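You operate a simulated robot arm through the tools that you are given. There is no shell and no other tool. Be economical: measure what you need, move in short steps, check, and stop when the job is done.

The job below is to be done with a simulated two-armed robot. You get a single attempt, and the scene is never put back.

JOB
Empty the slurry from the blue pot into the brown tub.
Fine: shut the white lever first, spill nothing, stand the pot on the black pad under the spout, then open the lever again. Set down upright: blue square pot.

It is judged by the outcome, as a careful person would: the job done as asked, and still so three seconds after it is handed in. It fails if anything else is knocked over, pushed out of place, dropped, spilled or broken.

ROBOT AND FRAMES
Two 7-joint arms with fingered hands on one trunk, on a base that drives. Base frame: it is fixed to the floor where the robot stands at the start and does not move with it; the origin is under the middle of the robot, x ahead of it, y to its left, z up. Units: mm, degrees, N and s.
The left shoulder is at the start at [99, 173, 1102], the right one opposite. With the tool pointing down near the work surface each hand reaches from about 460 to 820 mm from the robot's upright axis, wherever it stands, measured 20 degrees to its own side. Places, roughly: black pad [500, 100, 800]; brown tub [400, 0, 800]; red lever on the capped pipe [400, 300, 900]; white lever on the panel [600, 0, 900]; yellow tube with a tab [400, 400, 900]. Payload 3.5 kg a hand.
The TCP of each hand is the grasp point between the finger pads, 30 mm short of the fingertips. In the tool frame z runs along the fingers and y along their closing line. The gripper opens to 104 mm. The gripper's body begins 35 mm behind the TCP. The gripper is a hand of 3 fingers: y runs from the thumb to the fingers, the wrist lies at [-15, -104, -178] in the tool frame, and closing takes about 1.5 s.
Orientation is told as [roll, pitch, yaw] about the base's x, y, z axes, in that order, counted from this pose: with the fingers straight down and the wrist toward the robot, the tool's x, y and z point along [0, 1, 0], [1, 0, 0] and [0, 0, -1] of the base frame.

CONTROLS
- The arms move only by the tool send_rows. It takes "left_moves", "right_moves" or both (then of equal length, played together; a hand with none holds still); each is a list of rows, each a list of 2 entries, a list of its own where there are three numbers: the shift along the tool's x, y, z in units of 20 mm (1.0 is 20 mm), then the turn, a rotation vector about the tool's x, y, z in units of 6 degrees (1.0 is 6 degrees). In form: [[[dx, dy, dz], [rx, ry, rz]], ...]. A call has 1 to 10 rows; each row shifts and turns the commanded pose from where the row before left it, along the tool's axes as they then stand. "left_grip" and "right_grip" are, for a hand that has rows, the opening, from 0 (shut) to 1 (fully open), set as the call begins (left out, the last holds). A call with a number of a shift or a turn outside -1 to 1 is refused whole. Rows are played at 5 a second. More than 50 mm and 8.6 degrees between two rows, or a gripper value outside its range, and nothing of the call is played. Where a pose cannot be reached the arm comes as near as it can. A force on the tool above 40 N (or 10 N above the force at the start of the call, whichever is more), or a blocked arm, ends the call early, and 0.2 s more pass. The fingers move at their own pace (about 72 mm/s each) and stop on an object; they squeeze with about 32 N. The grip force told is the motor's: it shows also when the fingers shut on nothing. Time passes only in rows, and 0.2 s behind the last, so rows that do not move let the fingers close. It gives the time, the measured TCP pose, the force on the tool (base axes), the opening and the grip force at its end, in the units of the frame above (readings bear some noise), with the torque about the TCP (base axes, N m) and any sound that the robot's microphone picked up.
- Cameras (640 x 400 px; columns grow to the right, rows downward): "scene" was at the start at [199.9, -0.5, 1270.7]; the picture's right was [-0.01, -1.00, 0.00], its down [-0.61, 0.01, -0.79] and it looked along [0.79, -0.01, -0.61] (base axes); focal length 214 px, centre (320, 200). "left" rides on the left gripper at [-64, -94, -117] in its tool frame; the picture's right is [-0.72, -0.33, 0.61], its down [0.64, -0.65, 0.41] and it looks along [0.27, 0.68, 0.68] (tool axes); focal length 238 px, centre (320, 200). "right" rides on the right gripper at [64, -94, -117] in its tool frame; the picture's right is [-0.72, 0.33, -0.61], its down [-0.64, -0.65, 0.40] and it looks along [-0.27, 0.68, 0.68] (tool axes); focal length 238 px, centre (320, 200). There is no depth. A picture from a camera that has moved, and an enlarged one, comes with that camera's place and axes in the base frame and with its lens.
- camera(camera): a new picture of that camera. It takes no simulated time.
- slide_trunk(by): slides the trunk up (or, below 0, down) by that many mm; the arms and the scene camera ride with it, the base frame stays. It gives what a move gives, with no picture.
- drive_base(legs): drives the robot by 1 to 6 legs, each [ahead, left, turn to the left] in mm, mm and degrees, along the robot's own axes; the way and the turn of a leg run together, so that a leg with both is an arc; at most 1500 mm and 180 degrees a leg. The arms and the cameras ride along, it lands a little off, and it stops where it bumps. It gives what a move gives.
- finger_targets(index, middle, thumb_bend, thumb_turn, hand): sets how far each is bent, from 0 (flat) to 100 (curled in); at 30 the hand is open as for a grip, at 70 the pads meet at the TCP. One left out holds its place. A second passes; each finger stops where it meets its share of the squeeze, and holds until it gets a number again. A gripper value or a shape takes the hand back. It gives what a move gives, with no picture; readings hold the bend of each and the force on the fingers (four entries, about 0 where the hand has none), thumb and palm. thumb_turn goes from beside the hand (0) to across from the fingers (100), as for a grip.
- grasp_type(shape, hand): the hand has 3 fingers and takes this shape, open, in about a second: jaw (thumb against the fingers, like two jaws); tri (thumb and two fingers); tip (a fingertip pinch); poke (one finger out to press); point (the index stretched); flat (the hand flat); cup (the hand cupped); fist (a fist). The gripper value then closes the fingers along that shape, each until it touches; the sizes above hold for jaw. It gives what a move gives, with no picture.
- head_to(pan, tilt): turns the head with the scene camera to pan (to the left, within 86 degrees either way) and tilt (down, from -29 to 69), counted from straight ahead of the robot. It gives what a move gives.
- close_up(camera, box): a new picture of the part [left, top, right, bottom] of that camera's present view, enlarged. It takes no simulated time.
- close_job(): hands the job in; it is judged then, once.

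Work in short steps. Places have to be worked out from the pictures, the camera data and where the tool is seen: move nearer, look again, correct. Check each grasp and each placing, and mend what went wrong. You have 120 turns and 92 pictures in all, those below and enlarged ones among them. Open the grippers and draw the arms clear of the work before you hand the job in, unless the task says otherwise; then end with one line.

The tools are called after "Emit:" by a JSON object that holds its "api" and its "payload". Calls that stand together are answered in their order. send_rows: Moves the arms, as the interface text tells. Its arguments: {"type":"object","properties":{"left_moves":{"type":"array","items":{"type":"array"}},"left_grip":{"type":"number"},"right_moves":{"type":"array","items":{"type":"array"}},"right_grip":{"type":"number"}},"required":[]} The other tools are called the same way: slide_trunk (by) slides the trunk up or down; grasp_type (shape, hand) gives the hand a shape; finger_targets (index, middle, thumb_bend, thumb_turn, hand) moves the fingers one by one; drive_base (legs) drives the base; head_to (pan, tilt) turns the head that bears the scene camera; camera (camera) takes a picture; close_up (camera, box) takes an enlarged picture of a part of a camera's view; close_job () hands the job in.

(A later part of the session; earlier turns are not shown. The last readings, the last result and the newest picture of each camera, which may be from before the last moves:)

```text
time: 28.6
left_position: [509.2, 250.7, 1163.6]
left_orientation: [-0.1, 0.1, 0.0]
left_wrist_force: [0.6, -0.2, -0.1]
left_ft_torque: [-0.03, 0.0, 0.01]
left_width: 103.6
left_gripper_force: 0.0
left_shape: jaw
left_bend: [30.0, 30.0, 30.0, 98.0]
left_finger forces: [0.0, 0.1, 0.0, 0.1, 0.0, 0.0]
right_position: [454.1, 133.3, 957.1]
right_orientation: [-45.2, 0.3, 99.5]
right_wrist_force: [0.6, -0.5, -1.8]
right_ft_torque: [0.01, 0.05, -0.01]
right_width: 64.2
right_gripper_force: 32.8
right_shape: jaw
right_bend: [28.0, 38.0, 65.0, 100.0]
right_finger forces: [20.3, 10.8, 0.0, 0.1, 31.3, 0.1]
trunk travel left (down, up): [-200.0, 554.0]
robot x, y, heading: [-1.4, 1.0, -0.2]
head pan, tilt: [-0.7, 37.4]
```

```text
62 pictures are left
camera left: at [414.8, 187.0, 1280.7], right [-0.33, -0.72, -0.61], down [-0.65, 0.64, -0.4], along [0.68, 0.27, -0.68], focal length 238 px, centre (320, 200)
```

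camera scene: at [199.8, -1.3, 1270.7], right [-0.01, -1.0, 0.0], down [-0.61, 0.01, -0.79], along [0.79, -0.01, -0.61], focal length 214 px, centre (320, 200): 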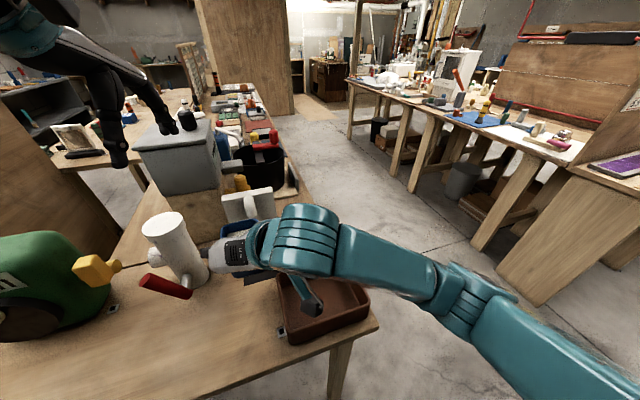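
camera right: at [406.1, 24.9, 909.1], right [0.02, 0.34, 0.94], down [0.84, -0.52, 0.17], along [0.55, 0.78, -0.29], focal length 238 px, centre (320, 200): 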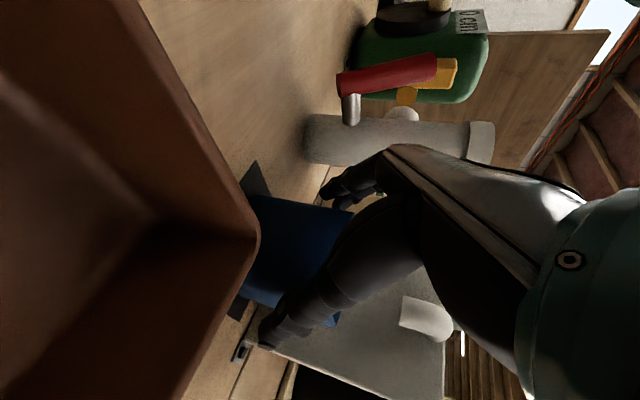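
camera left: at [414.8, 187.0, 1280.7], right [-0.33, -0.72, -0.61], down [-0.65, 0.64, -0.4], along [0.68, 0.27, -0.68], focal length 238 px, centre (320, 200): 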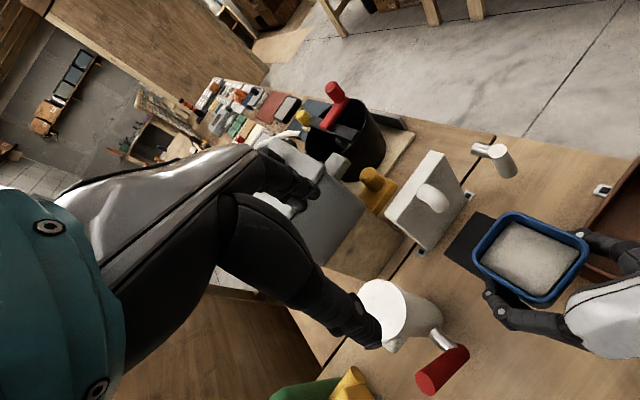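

The pot is clear and the pad is visible. To give the arm room to tip the pot over the tub, I'll back the base up 150 mm.

Emit:
{"api": "drive_base", "payload": {"legs": [[-50, 0, 0], [-50, 0, 0], [-50, 0, 0]]}}

Emit:
{"api": "camera", "payload": {"camera": "scene"}}

Emit:
{"api": "camera", "payload": {"camera": "left"}}

```text
time: 30.6
left_position: [358.7, 249.4, 1164.1]
left_orientation: [0.1, 0.0, -0.1]
left_wrist_force: [0.5, 0.1, 0.2]
left_ft_torque: [0.0, -0.06, 0.04]
left_width: 103.7
left_gripper_force: 0.0
left_shape: jaw
left_bend: [30.0, 30.0, 30.0, 98.0]
left_finger forces: [0.0, 0.0, 0.0, 0.0, 0.1, 0.0]
right_position: [302.5, 131.6, 957.5]
right_orientation: [-45.2, 0.3, 99.4]
right_wrist_force: [0.4, -0.1, -1.0]
right_ft_torque: [0.02, 0.0, 0.02]
right_width: 64.6
right_gripper_force: 31.7
right_shape: jaw
right_bend: [28.0, 38.0, 65.0, 100.0]
right_finger forces: [20.5, 10.8, 0.0, 0.0, 31.3, 0.0]
trunk travel left (down, up): [-200.0, 554.0]
robot x, y, heading: [-150.8, 0.1, -0.2]
head pan, tilt: [-0.7, 37.4]
```

```text
61 pictures are left
camera scene: at [48.9, -1.2, 1270.9], right [-0.01, -1.0, 0.0], down [-0.61, 0.01, -0.79], along [0.79, -0.01, -0.61], focal length 214 px, centre (320, 200)
```

scene: 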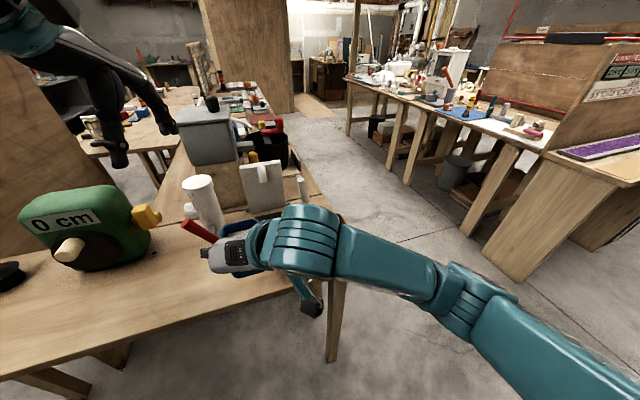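

```text
60 pictures are left
camera left: at [264.2, 186.8, 1281.1], right [-0.33, -0.72, -0.61], down [-0.65, 0.64, -0.4], along [0.68, 0.27, -0.68], focal length 238 px, centre (320, 200)
```

left: 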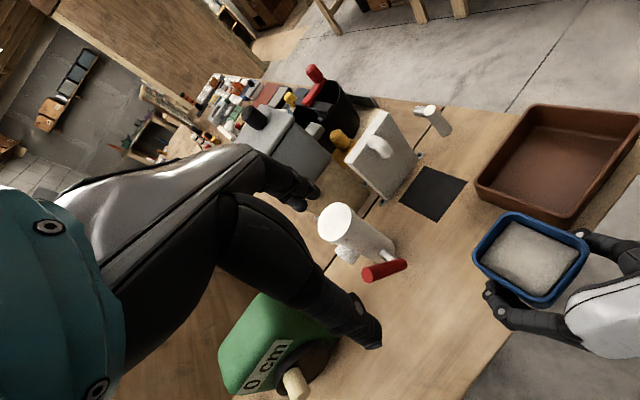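

The pot is still level. I'll carry it over the tub at the same height in two short runs.

Emit:
{"api": "send_rows", "payload": {"right_moves": [[[-0.2, -0.4, 0.2], [0, 0, 0]], [[-0.333, -0.774, 0.378], [0, 0, 0]], [[-0.333, -0.774, 0.378], [0, 0, 0]], [[-0.333, -0.774, 0.378], [0, 0, 0]], [[-0.333, -0.774, 0.378], [0, 0, 0]], [[-0.333, -0.774, 0.378], [0, 0, 0]], [[-0.2, -0.4, 0.2], [0, 0, 0]]]}}

Emit:
{"api": "send_rows", "payload": {"right_moves": [[[-0.2, -0.4, 0.2], [0, 0, 0]], [[-0.333, -0.774, 0.378], [0, 0, 0]], [[-0.333, -0.774, 0.378], [0, 0, 0]], [[-0.333, -0.774, 0.378], [0, 0, 0]], [[-0.333, -0.774, 0.378], [0, 0, 0]], [[-0.333, -0.774, 0.378], [0, 0, 0]], [[-0.2, -0.4, 0.2], [0, 0, 0]]]}}

Emit:
{"api": "send_rows", "payload": {"right_moves": [[[0, 0, 0], [-0.4, 0, -0.4]], [[0, 0, 0], [-0.7, 0, -0.7]], [[0, 0, 0], [-0.7, 0, -0.7]], [[0, 0, 0], [-0.7, 0, -0.7]], [[0, 0, 0], [-0.7, 0, -0.7]], [[0, 0, 0], [-0.7, 0, -0.7]], [[0, 0, 0], [-0.7, 0, -0.7]], [[0, 0, 0], [-0.7, 0, -0.7]], [[0, 0, 0], [-0.4, 0, -0.4]]]}}

Emit:
{"api": "camera", "payload": {"camera": "scene"}}

Emit:
{"api": "camera", "payload": {"camera": "left"}}

```text
time: 32.2
left_position: [359.2, 250.2, 1163.8]
left_orientation: [0.1, 0.1, 0.0]
left_wrist_force: [0.6, -0.6, 0.0]
left_ft_torque: [-0.02, 0.01, 0.03]
left_width: 103.4
left_gripper_force: 0.0
left_shape: jaw
left_bend: [30.0, 30.0, 30.0, 98.0]
left_finger forces: [0.1, 0.0, 0.1, 0.1, 0.1, 0.0]
right_position: [380.1, 52.4, 956.1]
right_orientation: [-45.2, 0.2, 99.5]
right_wrist_force: [-0.6, -0.4, -0.8]
right_ft_torque: [0.02, 0.0, -0.03]
right_width: 64.1
right_gripper_force: 31.6
right_shape: jaw
right_bend: [28.0, 38.0, 65.0, 100.0]
right_finger forces: [20.3, 10.7, 0.1, 0.0, 31.2, 0.0]
trunk travel left (down, up): [-200.0, 554.0]
robot x, y, heading: [-149.5, -1.0, -0.0]
head pan, tilt: [-0.7, 37.4]
```

```text
time: 33.8
left_position: [359.1, 249.9, 1163.1]
left_orientation: [-0.1, 0.1, -0.1]
left_wrist_force: [0.6, 0.4, -0.5]
left_ft_torque: [0.0, 0.01, 0.0]
left_width: 103.8
left_gripper_force: 0.0
left_shape: jaw
left_bend: [30.0, 30.0, 30.0, 98.0]
left_finger forces: [0.0, 0.0, 0.0, 0.0, 0.1, 0.0]
right_position: [457.8, -31.6, 953.0]
right_orientation: [-45.3, 0.3, 99.5]
right_wrist_force: [0.2, 0.5, -0.5]
right_ft_torque: [0.03, 0.04, -0.01]
right_width: 64.4
right_gripper_force: 31.9
right_shape: jaw
right_bend: [28.0, 38.0, 65.0, 100.0]
right_finger forces: [20.1, 10.7, 0.0, 0.0, 31.0, 0.0]
trunk travel left (down, up): [-200.0, 554.0]
robot x, y, heading: [-151.3, 1.6, -0.2]
head pan, tilt: [-0.7, 37.4]
```

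```text
time: 35.8
left_position: [359.8, 250.0, 1163.9]
left_orientation: [-0.1, 0.1, -0.1]
left_wrist_force: [-0.5, -0.2, -0.2]
left_ft_torque: [0.03, 0.01, 0.0]
left_width: 103.4
left_gripper_force: 0.0
left_shape: jaw
left_bend: [30.0, 30.0, 30.0, 98.0]
left_finger forces: [0.1, 0.0, 0.1, 0.0, 0.1, 0.1]
right_position: [455.4, -31.7, 952.8]
right_orientation: [-45.0, 0.3, 147.9]
right_wrist_force: [-0.6, 1.0, 0.3]
right_ft_torque: [-0.04, -0.01, -0.01]
right_width: 64.4
right_gripper_force: 31.6
right_shape: jaw
right_bend: [28.0, 38.0, 65.0, 100.0]
right_finger forces: [19.8, 10.6, 0.0, 0.0, 30.5, 0.0]
trunk travel left (down, up): [-200.0, 554.0]
robot x, y, heading: [-149.6, 0.8, -0.1]
head pan, tilt: [-0.7, 37.4]
```

```text
59 pictures are left
camera scene: at [50.0, -1.2, 1270.7], right [-0.01, -1.0, 0.0], down [-0.61, 0.01, -0.79], along [0.79, -0.01, -0.61], focal length 214 px, centre (320, 200)
```

scene: 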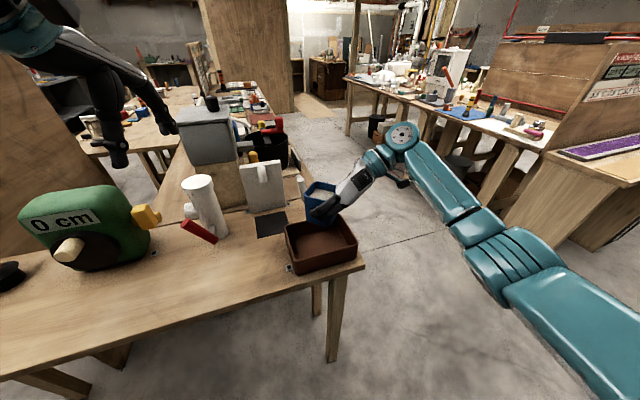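

```text
58 pictures are left
camera left: at [265.2, 186.8, 1280.6], right [-0.33, -0.72, -0.61], down [-0.65, 0.64, -0.4], along [0.68, 0.27, -0.68], focal length 238 px, centre (320, 200)
```

left: 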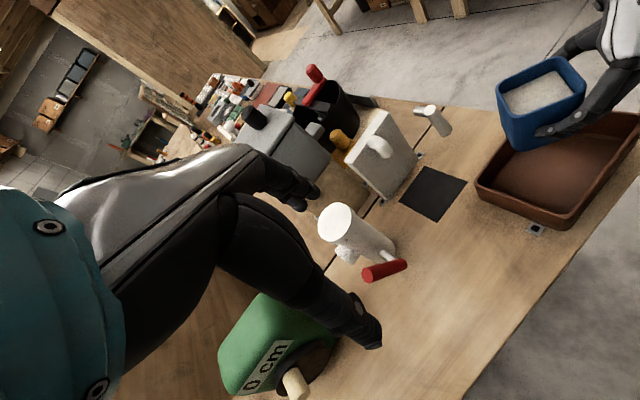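

The pot is over the tub with the fingers pointing left-ahead. I'll enlarge to check its position relative to the tub before tipping.

Emit:
{"api": "close_up", "payload": {"camera": "scene", "box": [260, 160, 380, 280]}}

Emit:
{"api": "close_up", "payload": {"camera": "left", "box": [380, 30, 640, 260]}}

```text
3.33 times, centred on (320, 220) of scene
camera zoom: at [50.0, -1.2, 1270.7], right [-0.01, -1.0, 0.0], down [-0.61, 0.01, -0.79], along [0.79, -0.01, -0.61], focal length 715 px, centre (320, 133)
```

zoom: 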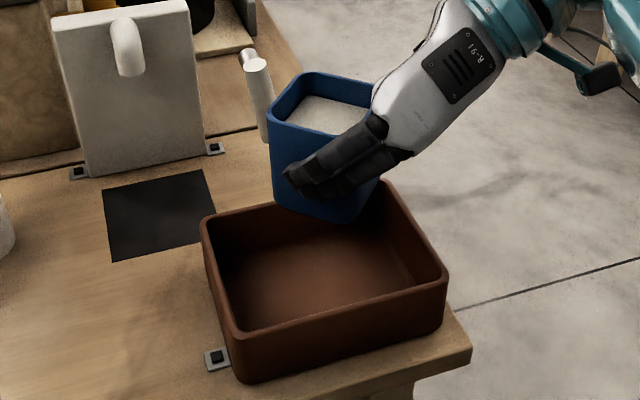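

```text
1.74 times, centred on (510, 145) of left
camera zoom: at [265.2, 186.8, 1280.6], right [-0.33, -0.72, -0.61], down [-0.65, 0.64, -0.4], along [0.68, 0.27, -0.68], focal length 414 px, centre (-10, 296)
```

zoom: 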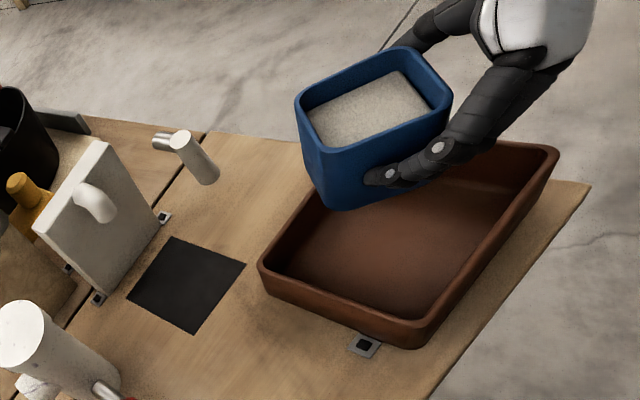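

The tub centre is about (440,-5), and the pouring edge will fall near it. I'll lower 20 mm and tip about 36° toward the robot and left, then look.

Emit:
{"api": "send_rows", "payload": {"right_moves": [[[0.5, 0, 0.5], [0, 0, 0]], [[0.5, 0, 0.5], [0, 0, 0]], [[0, 0, 0], [0.4, 0, -0.4]], [[0, 0, 0], [0.55, 0, -0.56]], [[0, 0, 0], [0.55, 0, -0.56]], [[0, 0, 0], [0.55, 0, -0.56]], [[0, 0, 0], [0.55, 0, -0.56]], [[0, 0, 0], [0.55, 0, -0.56]], [[0, 0, 0], [0.55, 0, -0.56]], [[0, 0, 0], [0.55, 0, -0.56]]]}}

Emit:
{"api": "close_up", "payload": {"camera": "scene", "box": [260, 160, 380, 280]}}

Emit:
{"api": "close_up", "payload": {"camera": "left", "box": [380, 30, 640, 260]}}

```text
time: 38.0
left_position: [360.2, 249.9, 1165.0]
left_orientation: [0.0, 0.1, -0.1]
left_wrist_force: [0.3, -0.2, 0.8]
left_ft_torque: [0.02, -0.01, 0.0]
left_width: 103.9
left_gripper_force: 0.0
left_shape: jaw
left_bend: [30.0, 30.0, 30.0, 98.0]
left_finger forces: [0.0, 0.1, 0.0, 0.1, 0.0, 0.0]
right_position: [456.2, -31.4, 924.4]
right_orientation: [-44.7, 36.8, 148.3]
right_wrist_force: [0.5, 0.7, -0.6]
right_ft_torque: [-0.01, 0.01, -0.01]
right_width: 64.6
right_gripper_force: 32.2
right_shape: jaw
right_bend: [28.0, 39.0, 65.0, 100.0]
right_finger forces: [20.0, 10.6, 0.1, 0.0, 30.1, 0.1]
trunk travel left (down, up): [-200.0, 554.0]
robot x, y, heading: [-150.4, -4.0, -0.3]
head pan, tilt: [-0.7, 37.4]
```

```text
3.33 times, centred on (320, 220) of scene
camera zoom: at [49.9, -1.3, 1270.7], right [-0.01, -1.0, 0.0], down [-0.61, 0.01, -0.79], along [0.79, -0.01, -0.61], focal length 715 px, centre (320, 133)
```

zoom: 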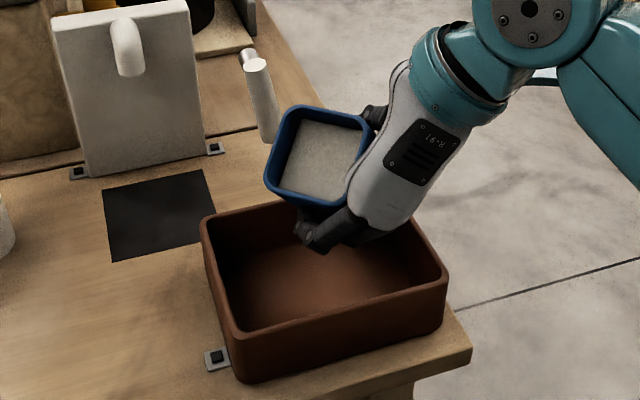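

```text
1.74 times, centred on (510, 145) of left
camera zoom: at [265.2, 186.7, 1280.7], right [-0.33, -0.72, -0.61], down [-0.65, 0.64, -0.4], along [0.68, 0.27, -0.68], focal length 414 px, centre (-10, 296)
```

zoom: 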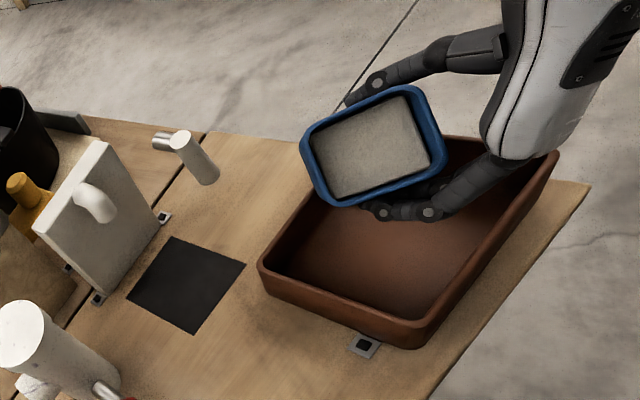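

The pot is tipped about 37° with the lip well inside the tub and nothing has spilled. I'll continue tipping.

Emit:
{"api": "send_rows", "payload": {"right_moves": [[[0, 0, 0], [0.55, 0, -0.56]], [[0, 0, 0], [0.55, 0, -0.56]], [[0, 0, 0], [0.55, 0, -0.56]], [[0, 0, 0], [0.55, 0, -0.56]], [[0, 0, 0], [0.55, 0, -0.56]], [[0, 0, 0], [0.55, 0, -0.56]], [[0, 0, 0], [0.55, 0, -0.56]], [[0, 0, 0], [0, 0, 0]]]}}

Emit:
{"api": "close_up", "payload": {"camera": "scene", "box": [260, 160, 380, 280]}}

Emit:
{"api": "close_up", "payload": {"camera": "left", "box": [380, 30, 640, 260]}}

```text
time: 39.8
left_position: [359.5, 249.9, 1163.6]
left_orientation: [0.0, 0.0, -0.1]
left_wrist_force: [-0.9, -0.4, 0.4]
left_ft_torque: [-0.01, 0.02, -0.01]
left_width: 103.3
left_gripper_force: 0.2
left_shape: jaw
left_bend: [30.0, 30.0, 30.0, 98.0]
left_finger forces: [0.1, 0.1, 0.1, 0.0, 0.0, 0.1]
right_position: [455.5, -33.1, 924.4]
right_orientation: [-43.8, 69.8, 149.3]
right_wrist_force: [1.0, 0.5, -0.4]
right_ft_torque: [-0.01, 0.02, -0.02]
right_width: 63.9
right_gripper_force: 31.5
right_shape: jaw
right_bend: [28.0, 38.0, 65.0, 100.0]
right_finger forces: [20.7, 11.2, 0.0, 0.0, 31.2, 0.0]
trunk travel left (down, up): [-200.0, 554.0]
robot x, y, heading: [-149.7, 1.2, -0.2]
head pan, tilt: [-0.7, 37.4]
```

```text
3.33 times, centred on (320, 220) of scene
camera zoom: at [50.0, -1.2, 1270.7], right [-0.01, -1.0, 0.0], down [-0.61, 0.01, -0.79], along [0.79, -0.01, -0.61], focal length 715 px, centre (320, 133)
```

zoom: 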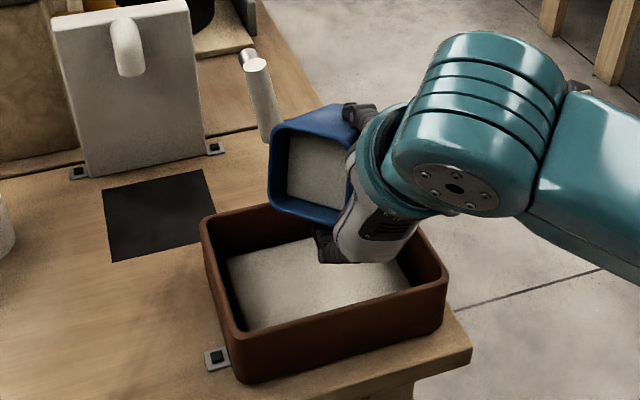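

```text
1.74 times, centred on (510, 145) of left
camera zoom: at [265.2, 186.8, 1280.6], right [-0.33, -0.72, -0.61], down [-0.65, 0.64, -0.4], along [0.68, 0.27, -0.68], focal length 414 px, centre (-10, 296)
```

zoom: 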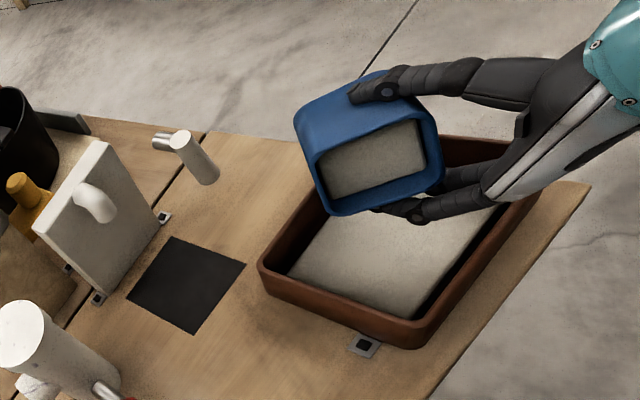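

The slurry is landing in the tub and the pot's level is falling. I'll tip further.

Emit:
{"api": "send_rows", "payload": {"right_moves": [[[0, 0, 0], [0.55, 0, -0.56]], [[0, 0, 0], [0.55, 0, -0.56]], [[0, 0, 0], [0.55, 0, -0.56]], [[0, 0, 0], [0.55, 0, -0.56]], [[0, 0, 0], [0.55, 0, -0.56]], [[0, 0, 0], [0.55, 0, -0.56]], [[0, 0, 0], [0.55, 0, -0.56]], [[0, 0, 0], [0.55, 0, -0.56]], [[0, 0, 0], [0, 0, 0]], [[0, 0, 0], [0, 0, 0]]]}}

Emit:
{"api": "close_up", "payload": {"camera": "scene", "box": [260, 160, 380, 280]}}

Emit:
{"api": "close_up", "payload": {"camera": "left", "box": [380, 30, 640, 260]}}

```text
time: 42.0
left_position: [359.0, 249.1, 1164.0]
left_orientation: [0.0, 0.2, -0.1]
left_wrist_force: [-0.3, 0.4, -0.2]
left_ft_torque: [-0.02, 0.03, -0.02]
left_width: 103.7
left_gripper_force: 0.0
left_shape: jaw
left_bend: [30.0, 30.0, 30.0, 98.0]
left_finger forces: [0.1, 0.0, 0.0, 0.1, 0.1, 0.0]
right_position: [455.3, -30.6, 923.8]
right_orientation: [132.4, 72.5, -34.3]
right_wrist_force: [0.6, 0.0, -0.4]
right_ft_torque: [0.01, 0.04, -0.02]
right_width: 64.1
right_gripper_force: 31.9
right_shape: jaw
right_bend: [28.0, 38.0, 65.0, 100.0]
right_finger forces: [20.7, 11.1, 0.0, 0.0, 31.1, 0.1]
trunk travel left (down, up): [-200.0, 554.0]
robot x, y, heading: [-148.8, 0.6, -0.1]
head pan, tilt: [-0.7, 37.4]
```

```text
3.33 times, centred on (320, 220) of scene
camera zoom: at [50.0, -1.2, 1270.7], right [-0.01, -1.0, 0.0], down [-0.61, 0.01, -0.79], along [0.79, -0.01, -0.61], focal length 715 px, centre (320, 133)
```

zoom: 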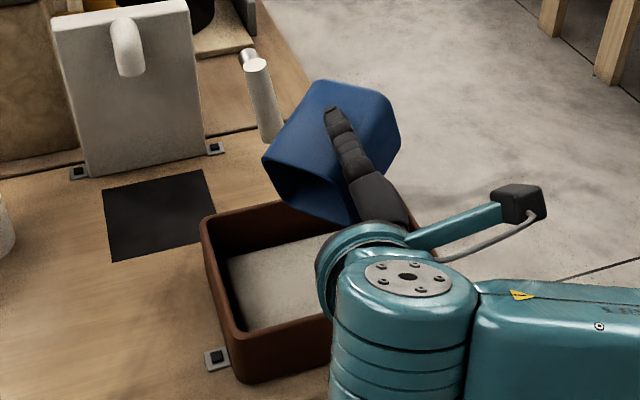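

```text
1.74 times, centred on (510, 145) of left
camera zoom: at [265.2, 186.8, 1280.6], right [-0.33, -0.72, -0.61], down [-0.65, 0.64, -0.4], along [0.68, 0.27, -0.68], focal length 414 px, centre (-10, 296)
```

zoom: 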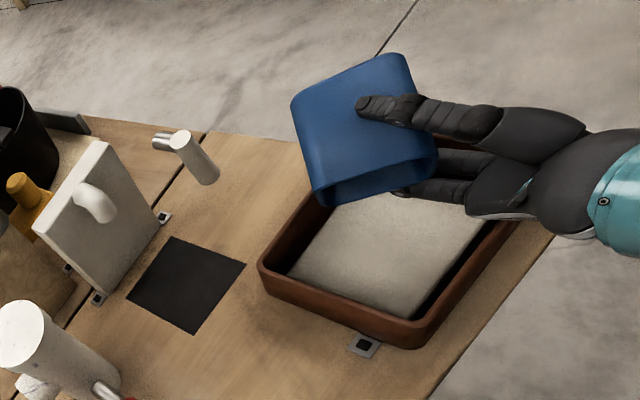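

The pot is past horizontal (about 108°). I'll tip another 25° and wait for the last of it to run out.

Emit:
{"api": "send_rows", "payload": {"right_moves": [[[0, 0, 0], [0.55, 0, -0.56]], [[0, 0, 0], [0.55, 0, -0.56]], [[0, 0, 0], [0.55, 0, -0.56]], [[0, 0, 0], [0.55, 0, -0.56]], [[0, 0, 0], [0.55, 0, -0.56]], [[0, 0, 0], [0, 0, 0]], [[0, 0, 0], [0, 0, 0]], [[0, 0, 0], [0, 0, 0]], [[0, 0, 0], [0, 0, 0]], [[0, 0, 0], [0, 0, 0]]]}}

Emit:
{"api": "close_up", "payload": {"camera": "left", "box": [380, 30, 640, 260]}}

Emit:
{"api": "close_up", "payload": {"camera": "scene", "box": [260, 160, 380, 280]}}

```text
time: 44.2
left_position: [359.4, 249.7, 1162.6]
left_orientation: [0.0, 0.1, -0.1]
left_wrist_force: [-0.7, 0.1, 0.5]
left_ft_torque: [-0.01, 0.0, 0.0]
left_width: 103.8
left_gripper_force: 0.1
left_shape: jaw
left_bend: [30.0, 30.0, 30.0, 98.0]
left_finger forces: [0.1, 0.0, 0.0, 0.0, 0.1, 0.1]
right_position: [457.3, -30.3, 924.1]
right_orientation: [133.4, 49.1, -32.8]
right_wrist_force: [0.8, -0.6, -2.1]
right_ft_torque: [-0.03, -0.01, 0.01]
right_width: 63.9
right_gripper_force: 31.7
right_shape: jaw
right_bend: [28.0, 38.0, 65.0, 100.0]
right_finger forces: [20.6, 10.9, 0.1, 0.0, 30.9, 0.0]
trunk travel left (down, up): [-200.0, 554.0]
robot x, y, heading: [-149.0, 3.7, -0.1]
head pan, tilt: [-0.7, 37.4]
```

```text
1.74 times, centred on (510, 145) of left
camera zoom: at [265.2, 186.8, 1280.7], right [-0.33, -0.72, -0.61], down [-0.65, 0.64, -0.4], along [0.68, 0.27, -0.68], focal length 414 px, centre (-10, 296)
```

zoom: 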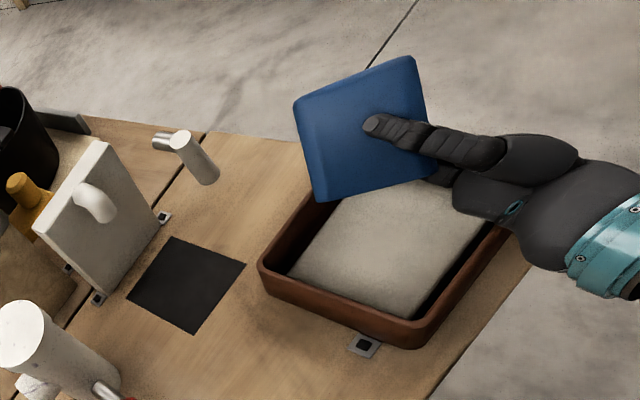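

```text
3.33 times, centred on (320, 220) of scene
camera zoom: at [50.0, -1.2, 1270.7], right [-0.01, -1.0, 0.0], down [-0.61, 0.01, -0.79], along [0.79, -0.01, -0.61], focal length 715 px, centre (320, 133)
```

zoom: 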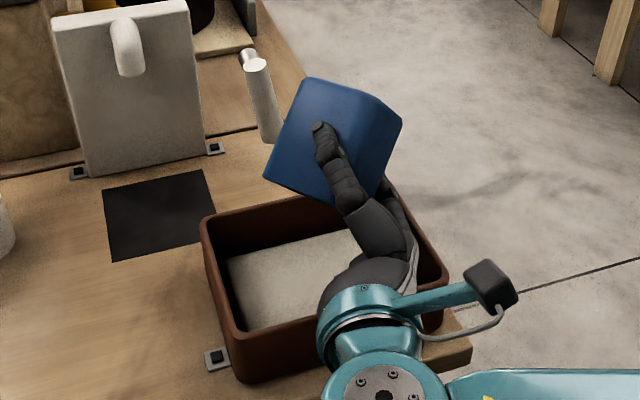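

The slurry is in the tub. I'll now bring the pot back upright by reversing the tilt exactly.

Emit:
{"api": "send_rows", "payload": {"right_moves": [[[0, 0, 0], [0, 0, 0]], [[0, 0, 0], [0, 0, 0]], [[0, 0, 0], [-0.693, 0, 0.7055]], [[0, 0, 0], [-0.693, 0, 0.7055]], [[0, 0, 0], [-0.693, 0, 0.7055]], [[0, 0, 0], [-0.693, 0, 0.7055]], [[0, 0, 0], [-0.693, 0, 0.7055]], [[0, 0, 0], [-0.693, 0, 0.7055]], [[0, 0, 0], [-0.693, 0, 0.7055]], [[0, 0, 0], [-0.693, 0, 0.7055]]]}}

Emit:
{"api": "send_rows", "payload": {"right_moves": [[[0, 0, 0], [-0.693, 0, 0.7055]], [[0, 0, 0], [-0.693, 0, 0.7055]], [[0, 0, 0], [-0.693, 0, 0.7055]], [[0, 0, 0], [-0.693, 0, 0.7055]], [[0, 0, 0], [-0.693, 0, 0.7055]], [[0, 0, 0], [-0.693, 0, 0.7055]], [[0, 0, 0], [-0.693, 0, 0.7055]]]}}

Emit:
{"api": "close_up", "payload": {"camera": "left", "box": [380, 30, 640, 260]}}

```text
time: 46.4
left_position: [360.2, 249.3, 1164.7]
left_orientation: [-0.1, 0.1, 0.0]
left_wrist_force: [0.4, -0.3, 0.0]
left_ft_torque: [-0.01, -0.01, 0.0]
left_width: 103.6
left_gripper_force: 0.2
left_shape: jaw
left_bend: [30.0, 30.0, 30.0, 98.0]
left_finger forces: [0.0, 0.1, 0.1, 0.1, 0.0, 0.1]
right_position: [455.8, -30.8, 923.1]
right_orientation: [-40.1, 83.3, 153.2]
right_wrist_force: [-0.3, 0.6, 0.4]
right_ft_torque: [-0.01, 0.02, -0.01]
right_width: 64.0
right_gripper_force: 31.6
right_shape: jaw
right_bend: [28.0, 38.0, 65.0, 100.0]
right_finger forces: [20.5, 10.8, 0.0, 0.0, 30.5, 0.1]
trunk travel left (down, up): [-200.0, 554.0]
robot x, y, heading: [-153.9, -2.1, -0.2]
head pan, tilt: [-0.7, 37.4]
```

```text
time: 48.0
left_position: [359.4, 250.2, 1164.4]
left_orientation: [0.0, 0.1, -0.1]
left_wrist_force: [0.0, 0.3, 0.4]
left_ft_torque: [0.03, -0.02, -0.04]
left_width: 103.7
left_gripper_force: 0.1
left_shape: jaw
left_bend: [30.0, 30.0, 30.0, 98.0]
left_finger forces: [0.0, 0.0, 0.0, 0.0, 0.0, 0.0]
right_position: [457.5, -31.1, 922.7]
right_orientation: [-44.6, 41.9, 148.5]
right_wrist_force: [-0.9, -0.4, -0.9]
right_ft_torque: [-0.04, 0.0, -0.04]
right_width: 63.8
right_gripper_force: 32.0
right_shape: jaw
right_bend: [29.0, 39.0, 65.0, 100.0]
right_finger forces: [21.7, 11.4, 0.1, 0.0, 32.3, 0.0]
trunk travel left (down, up): [-200.0, 554.0]
robot x, y, heading: [-150.3, -1.7, -0.1]
head pan, tilt: [-0.7, 37.4]
```

```text
1.74 times, centred on (510, 145) of left
camera zoom: at [265.3, 186.8, 1280.5], right [-0.33, -0.72, -0.61], down [-0.65, 0.64, -0.4], along [0.68, 0.27, -0.68], focal length 414 px, centre (-10, 296)
```

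zoom: 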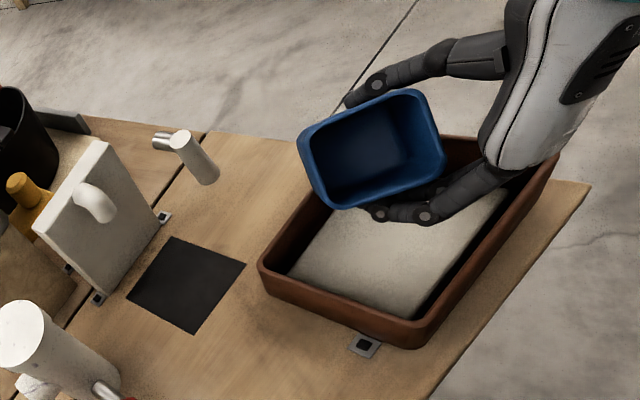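

The pot is empty and clean. I'll finish uprighting it and raise it a little, then yaw back to the original heading.

Emit:
{"api": "send_rows", "payload": {"right_moves": [[[0, 0, 0], [-0.693, 0, 0.7055]], [[0, 0, 0], [-0.693, 0, 0.7055]], [[0, 0, 0], [-0.693, 0, 0.7055]], [[0, 0, 0], [-0.693, 0, 0.7055]], [[0, 0, 0], [-0.693, 0, 0.7055]], [[0, 0, 0], [-0.693, 0, 0.7055]], [[0, 0, 0], [-0.693, 0, 0.7055]], [[-0.6, 0, -0.6], [0, 0, 0]], [[-0.7, 0, -0.7], [0, 0, 0]]]}}

Emit:
{"api": "send_rows", "payload": {"right_moves": [[[0, 0, 0], [0.4, 0, 0.4]], [[0, 0, 0], [0.7, 0, 0.7]], [[0, 0, 0], [0.7, 0, 0.7]], [[0, 0, 0], [0.7, 0, 0.7]], [[0, 0, 0], [0.7, 0, 0.7]], [[0, 0, 0], [0.7, 0, 0.7]], [[0, 0, 0], [0.7, 0, 0.7]], [[0, 0, 0], [0.7, 0, 0.7]], [[0, 0, 0], [0.4, 0, 0.4]]]}}

```text
time: 50.0
left_position: [359.4, 251.4, 1163.2]
left_orientation: [0.0, 0.1, -0.2]
left_wrist_force: [-0.4, -0.9, 0.3]
left_ft_torque: [0.03, 0.0, 0.0]
left_width: 103.6
left_gripper_force: 0.1
left_shape: jaw
left_bend: [30.0, 30.0, 30.0, 98.0]
left_finger forces: [0.0, 0.0, 0.0, 0.1, 0.0, 0.1]
right_position: [454.5, -33.8, 960.5]
right_orientation: [-44.8, 0.3, 147.9]
right_wrist_force: [-0.4, -0.1, -0.7]
right_ft_torque: [-0.02, -0.02, -0.02]
right_width: 63.6
right_gripper_force: 31.9
right_shape: jaw
right_bend: [29.0, 39.0, 65.0, 100.0]
right_finger forces: [21.4, 10.9, 0.0, 0.0, 32.4, 0.0]
trunk travel left (down, up): [-200.0, 554.0]
robot x, y, heading: [-148.5, -1.7, -0.1]
head pan, tilt: [-0.7, 37.4]
```

```text
time: 52.0
left_position: [360.5, 250.8, 1165.1]
left_orientation: [0.0, 0.1, -0.1]
left_wrist_force: [0.1, 1.1, 1.0]
left_ft_torque: [-0.01, 0.05, 0.01]
left_width: 103.9
left_gripper_force: 0.0
left_shape: jaw
left_bend: [30.0, 30.0, 30.0, 98.0]
left_finger forces: [0.0, 0.1, 0.1, 0.0, 0.0, 0.1]
right_position: [455.2, -31.3, 961.1]
right_orientation: [-45.2, 0.2, 99.5]
right_wrist_force: [0.4, 0.6, -0.7]
right_ft_torque: [0.01, 0.02, 0.02]
right_width: 63.9
right_gripper_force: 32.0
right_shape: jaw
right_bend: [29.0, 39.0, 65.0, 100.0]
right_finger forces: [21.4, 11.0, 0.0, 0.1, 32.2, 0.0]
trunk travel left (down, up): [-200.0, 554.0]
robot x, y, heading: [-151.8, -0.1, -0.3]
head pan, tilt: [-0.7, 37.4]
```

The pot is upright. I'll retrace: move left to the point in front of the pad at height, then descend to the 870 level.

Emit:
{"api": "send_rows", "payload": {"right_moves": [[[-0.107, 0.898, 0.116], [0, 0, 0]], [[-0.107, 0.898, 0.116], [0, 0, 0]], [[-0.107, 0.898, 0.116], [0, 0, 0]], [[-0.107, 0.898, 0.116], [0, 0, 0]], [[-0.107, 0.898, 0.116], [0, 0, 0]], [[-0.107, 0.898, 0.116], [0, 0, 0]], [[-0.107, 0.898, 0.116], [0, 0, 0]], [[-0.107, 0.898, 0.116], [0, 0, 0]], [[-0.107, 0.898, 0.116], [0, 0, 0]]]}}

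Emit:
{"api": "send_rows", "payload": {"right_moves": [[[0.53, 0, 0.53], [0, 0, 0]], [[0.53, 0, 0.53], [0, 0, 0]], [[0.53, 0, 0.53], [0, 0, 0]], [[0.53, 0, 0.53], [0, 0, 0]], [[0.53, 0, 0.53], [0, 0, 0]], [[0.53, 0, 0.53], [0, 0, 0]]]}}

Emit:
{"api": "close_up", "payload": {"camera": "left", "box": [380, 80, 640, 310]}}

```text
time: 54.0
left_position: [360.7, 249.1, 1163.8]
left_orientation: [0.0, 0.1, -0.2]
left_wrist_force: [0.3, 0.1, 0.1]
left_ft_torque: [0.02, 0.01, 0.0]
left_width: 103.7
left_gripper_force: 0.0
left_shape: jaw
left_bend: [30.0, 30.0, 30.0, 98.0]
left_finger forces: [0.0, 0.0, 0.0, 0.0, 0.0, 0.0]
right_position: [456.1, 133.1, 957.4]
right_orientation: [-45.2, 0.4, 99.4]
right_wrist_force: [-0.1, 0.0, -1.5]
right_ft_torque: [-0.03, 0.0, 0.01]
right_width: 63.5
right_gripper_force: 32.3
right_shape: jaw
right_bend: [29.0, 39.0, 65.0, 100.0]
right_finger forces: [21.4, 10.8, 0.0, 0.0, 32.1, 0.0]
trunk travel left (down, up): [-200.0, 554.0]
robot x, y, heading: [-151.3, -0.2, -0.3]
head pan, tilt: [-0.7, 37.4]
```

```text
time: 55.4
left_position: [357.7, 248.9, 1164.1]
left_orientation: [-0.1, 0.0, -0.1]
left_wrist_force: [0.3, -0.2, -0.4]
left_ft_torque: [0.01, 0.02, 0.0]
left_width: 103.8
left_gripper_force: 0.0
left_shape: jaw
left_bend: [30.0, 30.0, 30.0, 98.0]
left_finger forces: [0.0, 0.0, 0.0, 0.0, 0.1, 0.1]
right_position: [458.5, 134.6, 871.7]
right_orientation: [-45.4, 0.3, 99.6]
right_wrist_force: [0.4, 0.3, 4.6]
right_ft_torque: [-0.22, -0.1, 0.05]
right_width: 63.7
right_gripper_force: 32.5
right_shape: jaw
right_bend: [73.0, 38.0, 65.0, 100.0]
right_finger forces: [20.6, 13.1, 0.1, 0.1, 38.8, 0.0]
trunk travel left (down, up): [-200.0, 554.0]
robot x, y, heading: [-156.0, 2.8, -0.3]
head pan, tilt: [-0.7, 37.4]
```

```text
1.74 times, centred on (510, 195) of left
camera zoom: at [264.4, 186.9, 1281.1], right [-0.33, -0.72, -0.61], down [-0.65, 0.64, -0.4], along [0.68, 0.27, -0.68], focal length 414 px, centre (-10, 209)
```

zoom: 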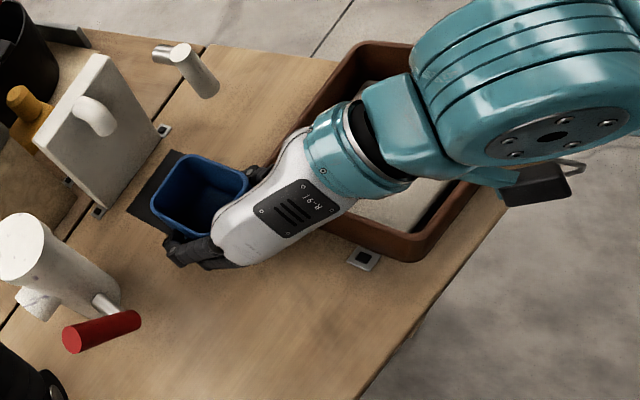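

There is a 4.6 N contact, and the index finger's bend reading jumped, so the hand or pot is probably touching the tub's corner. I'll raise 40 mm straight up and inspect.

Emit:
{"api": "send_rows", "payload": {"right_moves": [[[-0.35, 0, -0.35], [0, 0, 0]], [[-0.53, 0, -0.53], [0, 0, 0]], [[-0.53, 0, -0.53], [0, 0, 0]], [[0, 0, 0], [0, 0, 0]]]}}

Emit:
{"api": "close_up", "payload": {"camera": "left", "box": [400, 120, 560, 260]}}

Emit:
{"api": "camera", "payload": {"camera": "right"}}

Emit:
{"api": "close_up", "payload": {"camera": "scene", "box": [200, 160, 380, 290]}}

```text
time: 56.4
left_position: [358.9, 249.4, 1163.3]
left_orientation: [0.0, 0.2, 0.0]
left_wrist_force: [-0.5, 0.5, 0.7]
left_ft_torque: [0.01, -0.01, -0.02]
left_width: 103.9
left_gripper_force: 0.1
left_shape: jaw
left_bend: [30.0, 30.0, 30.0, 98.0]
left_finger forces: [0.1, 0.0, 0.0, 0.0, 0.0, 0.1]
right_position: [459.1, 133.4, 908.0]
right_orientation: [-45.1, 0.4, 99.6]
right_wrist_force: [0.4, 0.1, -1.0]
right_ft_torque: [-0.01, 0.03, -0.03]
right_width: 63.8
right_gripper_force: 31.9
right_shape: jaw
right_bend: [29.0, 39.0, 65.0, 100.0]
right_finger forces: [21.6, 10.4, 0.0, 0.0, 32.0, 0.0]
trunk travel left (down, up): [-200.0, 554.0]
robot x, y, heading: [-149.3, -3.5, -0.3]
head pan, tilt: [-0.7, 37.4]
```

```text
2.86 times, centred on (480, 190) of left
camera zoom: at [265.3, 186.8, 1280.6], right [-0.33, -0.72, -0.61], down [-0.65, 0.64, -0.4], along [0.68, 0.27, -0.68], focal length 681 px, centre (-137, 229)
```

zoom: 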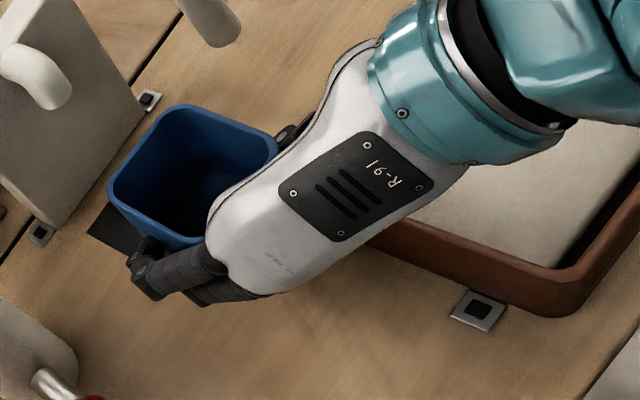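

```text
44 pictures are left
camera right: at [349.2, 17.5, 947.4], right [0.02, 0.34, 0.94], down [0.84, -0.52, 0.17], along [0.55, 0.78, -0.29], focal length 238 px, centre (320, 200)
```

right: 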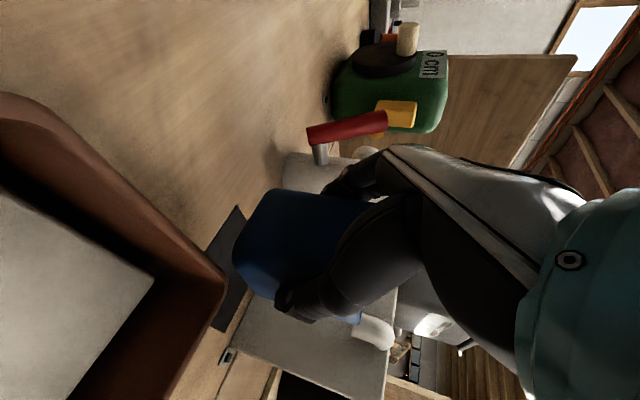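

```text
3.08 times, centred on (290, 225) of scene
camera zoom: at [50.0, -1.2, 1270.7], right [-0.01, -1.0, 0.0], down [-0.61, 0.01, -0.79], along [0.79, -0.01, -0.61], focal length 660 px, centre (412, 123)
```

zoom: 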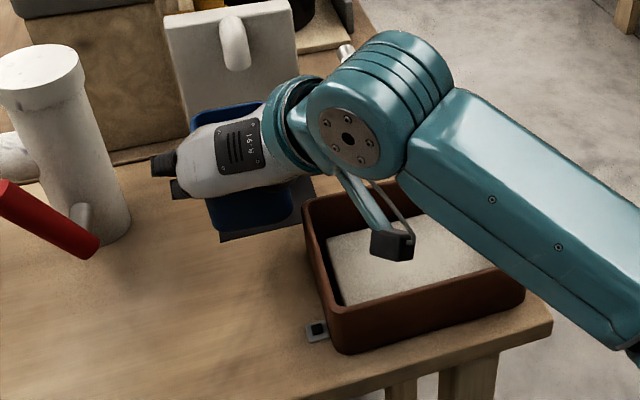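

The pot is still held as before and the tub hasn't moved; the touch was at the tub's corner. I'll go forward 40 mm past that corner first, then descend.

Emit:
{"api": "send_rows", "payload": {"right_moves": [[[-0.47, 0, 0.473], [0, 0, 0]], [[-0.47, 0, 0.473], [0, 0, 0]], [[-0.47, 0, 0.473], [0, 0, 0]], [[0.337, 0, 0.335], [0, 0, 0]], [[0.337, 0, 0.335], [0, 0, 0]], [[0.337, 0, 0.335], [0, 0, 0]], [[0.337, 0, 0.335], [0, 0, 0]]]}}

Emit:
{"api": "close_up", "payload": {"camera": "left", "box": [400, 120, 560, 260]}}

```text
time: 58.0
left_position: [359.7, 250.1, 1163.4]
left_orientation: [0.0, 0.1, -0.1]
left_wrist_force: [0.0, -0.6, 0.0]
left_ft_torque: [0.0, -0.02, -0.01]
left_width: 103.9
left_gripper_force: 0.0
left_shape: jaw
left_bend: [30.0, 30.0, 30.0, 98.0]
left_finger forces: [0.0, 0.1, 0.1, 0.0, 0.0, 0.0]
right_position: [497.2, 139.3, 870.3]
right_orientation: [-45.1, 0.4, 99.5]
right_wrist_force: [-0.7, -0.3, -1.1]
right_ft_torque: [-0.01, 0.02, 0.0]
right_width: 63.9
right_gripper_force: 32.1
right_shape: jaw
right_bend: [29.0, 39.0, 65.0, 100.0]
right_finger forces: [21.4, 10.4, 0.0, 0.0, 31.9, 0.0]
trunk travel left (down, up): [-200.0, 554.0]
robot x, y, heading: [-149.5, -0.4, -0.2]
head pan, tilt: [-0.7, 37.4]
```

```text
2.86 times, centred on (480, 190) of left
camera zoom: at [265.3, 186.8, 1280.6], right [-0.33, -0.72, -0.61], down [-0.65, 0.64, -0.4], along [0.68, 0.27, -0.68], focal length 681 px, centre (-137, 229)
```

zoom: 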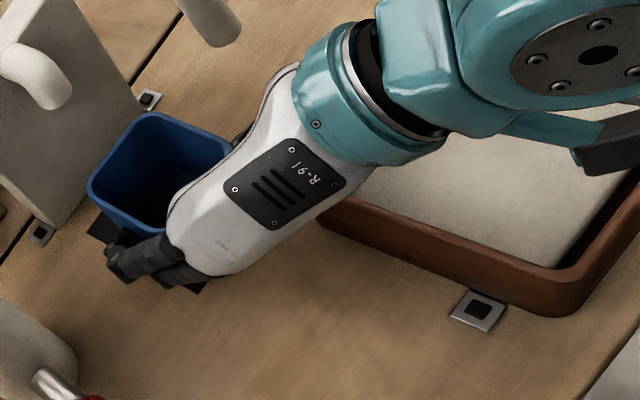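

No contact this time. I'll go forward 32 mm to the pad position at this height.

Emit:
{"api": "send_rows", "payload": {"right_moves": [[[-0.38, 0, 0.38], [0, 0, 0]], [[-0.38, 0, 0.38], [0, 0, 0]], [[-0.38, 0.03, 0.38], [0, 0, 0]], [[0, 0, 0], [0, 0, 0]]]}}

Emit:
{"api": "close_up", "payload": {"camera": "left", "box": [400, 120, 560, 260]}}

```text
time: 59.0
left_position: [360.3, 250.4, 1164.0]
left_orientation: [0.0, 0.0, -0.1]
left_wrist_force: [-0.4, 0.9, 0.1]
left_ft_torque: [-0.03, -0.03, 0.02]
left_width: 103.6
left_gripper_force: 0.0
left_shape: jaw
left_bend: [30.0, 30.0, 30.0, 98.0]
left_finger forces: [0.1, 0.0, 0.0, 0.1, 0.0, 0.1]
right_position: [528.7, 146.6, 872.5]
right_orientation: [-45.1, 0.2, 99.5]
right_wrist_force: [-0.8, 0.6, -1.1]
right_ft_torque: [-0.04, -0.02, 0.02]
right_width: 63.9
right_gripper_force: 31.8
right_shape: jaw
right_bend: [29.0, 39.0, 65.0, 100.0]
right_finger forces: [21.5, 10.3, 0.0, 0.1, 32.0, 0.0]
trunk travel left (down, up): [-200.0, 554.0]
robot x, y, heading: [-151.9, -0.6, -0.3]
head pan, tilt: [-0.7, 37.4]
```

```text
2.86 times, centred on (480, 190) of left
camera zoom: at [265.2, 186.7, 1280.6], right [-0.33, -0.72, -0.61], down [-0.65, 0.64, -0.4], along [0.68, 0.27, -0.68], focal length 681 px, centre (-137, 229)
```

zoom: 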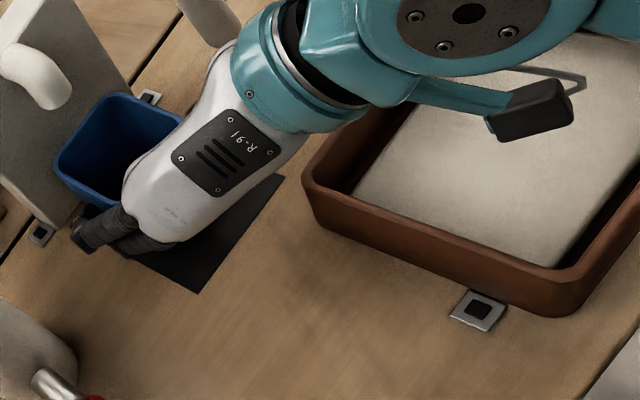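

The pot is above the pad at its original spot. I'll lower in 4 mm rows to touch down.

Emit:
{"api": "send_rows", "payload": {"right_moves": [[[0.142, 0, 0.14], [0, 0, 0]], [[0.142, 0, 0.14], [0, 0, 0]], [[0.142, 0, 0.14], [0, 0, 0]], [[0.106, 0, 0.105], [0, 0, 0]], [[0, 0, 0], [0, 0, 0]]]}}

Emit:
{"api": "close_up", "payload": {"camera": "left", "box": [400, 120, 560, 260]}}

```text
time: 60.2
left_position: [358.8, 248.4, 1164.8]
left_orientation: [-0.1, 0.0, -0.1]
left_wrist_force: [0.3, 0.0, -0.1]
left_ft_torque: [-0.01, 0.0, 0.0]
left_width: 103.7
left_gripper_force: 0.1
left_shape: jaw
left_bend: [30.0, 30.0, 30.0, 98.0]
left_finger forces: [0.0, 0.0, 0.0, 0.0, 0.0, 0.1]
right_position: [527.7, 145.4, 856.4]
right_orientation: [-45.4, 0.3, 99.5]
right_wrist_force: [0.3, -1.8, 4.6]
right_ft_torque: [0.06, -0.07, 0.0]
right_width: 63.9
right_gripper_force: 32.1
right_shape: jaw
right_bend: [29.0, 39.0, 65.0, 100.0]
right_finger forces: [21.3, 10.2, 0.1, 0.1, 32.7, 0.1]
trunk travel left (down, up): [-200.0, 554.0]
robot x, y, heading: [-151.7, -4.5, -0.1]
head pan, tilt: [-0.7, 37.4]
```

```text
2.86 times, centred on (480, 190) of left
camera zoom: at [264.7, 186.5, 1281.0], right [-0.33, -0.72, -0.61], down [-0.65, 0.64, -0.4], along [0.68, 0.27, -0.68], focal length 681 px, centre (-137, 229)
```

zoom: 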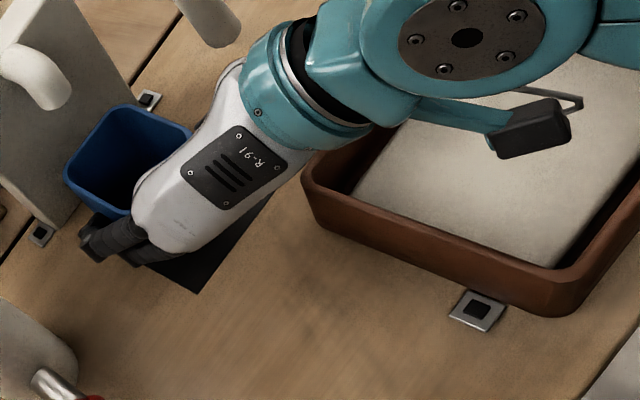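

Touchdown: 4.6 N at z 856, the same as when it was picked up. I'll open the hand.

Emit:
{"api": "send_rows", "payload": {"right_moves": [[[0, 0, 0], [0, 0, 0]], [[0, 0, 0], [0, 0, 0]], [[0, 0, 0], [0, 0, 0]], [[0, 0, 0], [0, 0, 0]], [[0, 0, 0], [0, 0, 0]], [[0, 0, 0], [0, 0, 0]]], "right_grip": 1.0}}

Emit:
{"api": "close_up", "payload": {"camera": "left", "box": [400, 120, 560, 260]}}

```text
time: 61.6
left_position: [359.6, 248.9, 1163.1]
left_orientation: [-0.1, 0.2, -0.1]
left_wrist_force: [-1.0, -0.2, 0.6]
left_ft_torque: [0.0, -0.01, -0.03]
left_width: 103.7
left_gripper_force: 0.1
left_shape: jaw
left_bend: [30.0, 30.0, 30.0, 98.0]
left_finger forces: [0.0, 0.0, 0.1, 0.0, 0.2, 0.1]
right_position: [528.5, 145.8, 856.4]
right_orientation: [-45.2, 0.4, 99.5]
right_wrist_force: [0.6, 0.3, -0.8]
right_ft_torque: [-0.02, 0.0, -0.04]
right_width: 103.4
right_gripper_force: 0.0
right_shape: jaw
right_bend: [30.0, 30.0, 30.0, 98.0]
right_finger forces: [0.0, 0.0, 0.0, 0.0, 0.1, 0.1]
trunk travel left (down, up): [-200.0, 554.0]
robot x, y, heading: [-148.7, -1.3, -0.4]
head pan, tilt: [-0.7, 37.4]
```

```text
2.86 times, centred on (480, 190) of left
camera zoom: at [265.1, 186.8, 1280.7], right [-0.33, -0.72, -0.61], down [-0.65, 0.64, -0.4], along [0.68, 0.27, -0.68], focal length 681 px, centre (-137, 229)
```

zoom: 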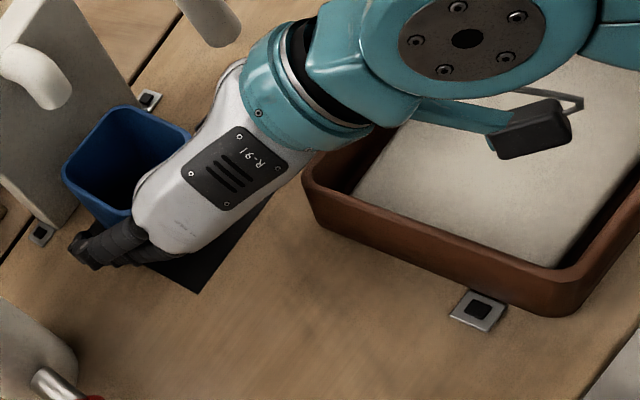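

Both sides are free. I'll retreat back along the finger direction, the same line I came in on.

Emit:
{"api": "send_rows", "payload": {"right_moves": [[[0, 0, -0.6], [0, 0, 0]], [[0, -0.03, -1], [0, 0, 0]], [[0, -0.05, -1], [0, 0, 0]], [[0, -0.05, -1], [0, 0, 0]], [[0, -0.05, -1], [0, 0, 0]], [[-1, 0, -1], [0, 0, 0]], [[-1, 0, -1], [0, 0, 0]]]}}

Emit:
{"api": "close_up", "payload": {"camera": "left", "box": [400, 120, 560, 260]}}

Emit:
{"api": "close_up", "payload": {"camera": "scene", "box": [200, 150, 380, 290]}}

```text
time: 63.2
left_position: [358.7, 249.5, 1164.1]
left_orientation: [-0.1, 0.0, -0.1]
left_wrist_force: [-0.2, -0.3, -0.6]
left_ft_torque: [0.01, 0.03, -0.04]
left_width: 103.7
left_gripper_force: 0.0
left_shape: jaw
left_bend: [30.0, 30.0, 30.0, 98.0]
left_finger forces: [0.0, 0.0, 0.0, 0.1, 0.1, 0.0]
right_position: [466.9, 129.3, 977.2]
right_orientation: [-45.3, 0.4, 99.5]
right_wrist_force: [-0.3, -0.5, 1.0]
right_ft_torque: [0.03, 0.0, 0.01]
right_width: 103.6
right_gripper_force: 0.1
right_shape: jaw
right_bend: [30.0, 30.0, 30.0, 98.0]
right_finger forces: [0.0, 0.0, 0.1, 0.1, 0.0, 0.0]
trunk travel left (down, up): [-200.0, 554.0]
robot x, y, heading: [-149.6, -3.4, -0.2]
head pan, tilt: [-0.7, 37.4]
```

```text
2.86 times, centred on (480, 190) of left
camera zoom: at [264.9, 186.9, 1280.8], right [-0.33, -0.72, -0.61], down [-0.65, 0.64, -0.4], along [0.68, 0.27, -0.68], focal length 681 px, centre (-137, 229)
```

zoom: 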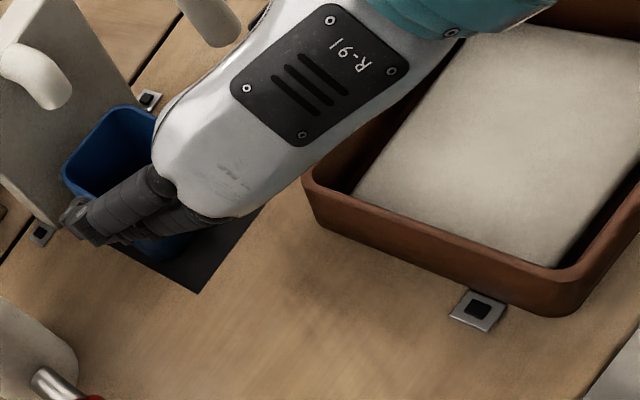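

```text
2.86 times, centred on (290, 220) of scene
camera zoom: at [49.7, -1.2, 1270.8], right [-0.01, -1.0, 0.0], down [-0.61, 0.01, -0.79], along [0.79, -0.01, -0.61], focal length 613 px, centre (406, 143)
```

zoom: 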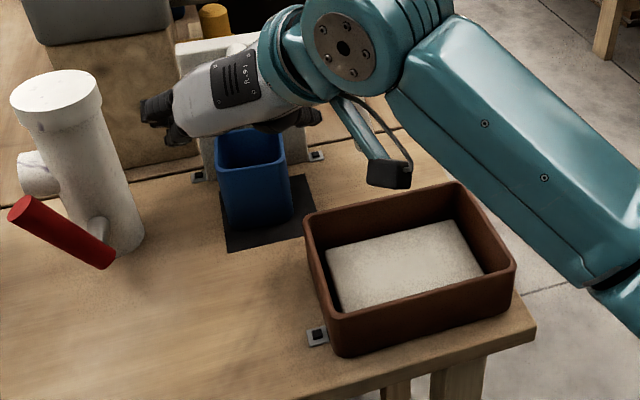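

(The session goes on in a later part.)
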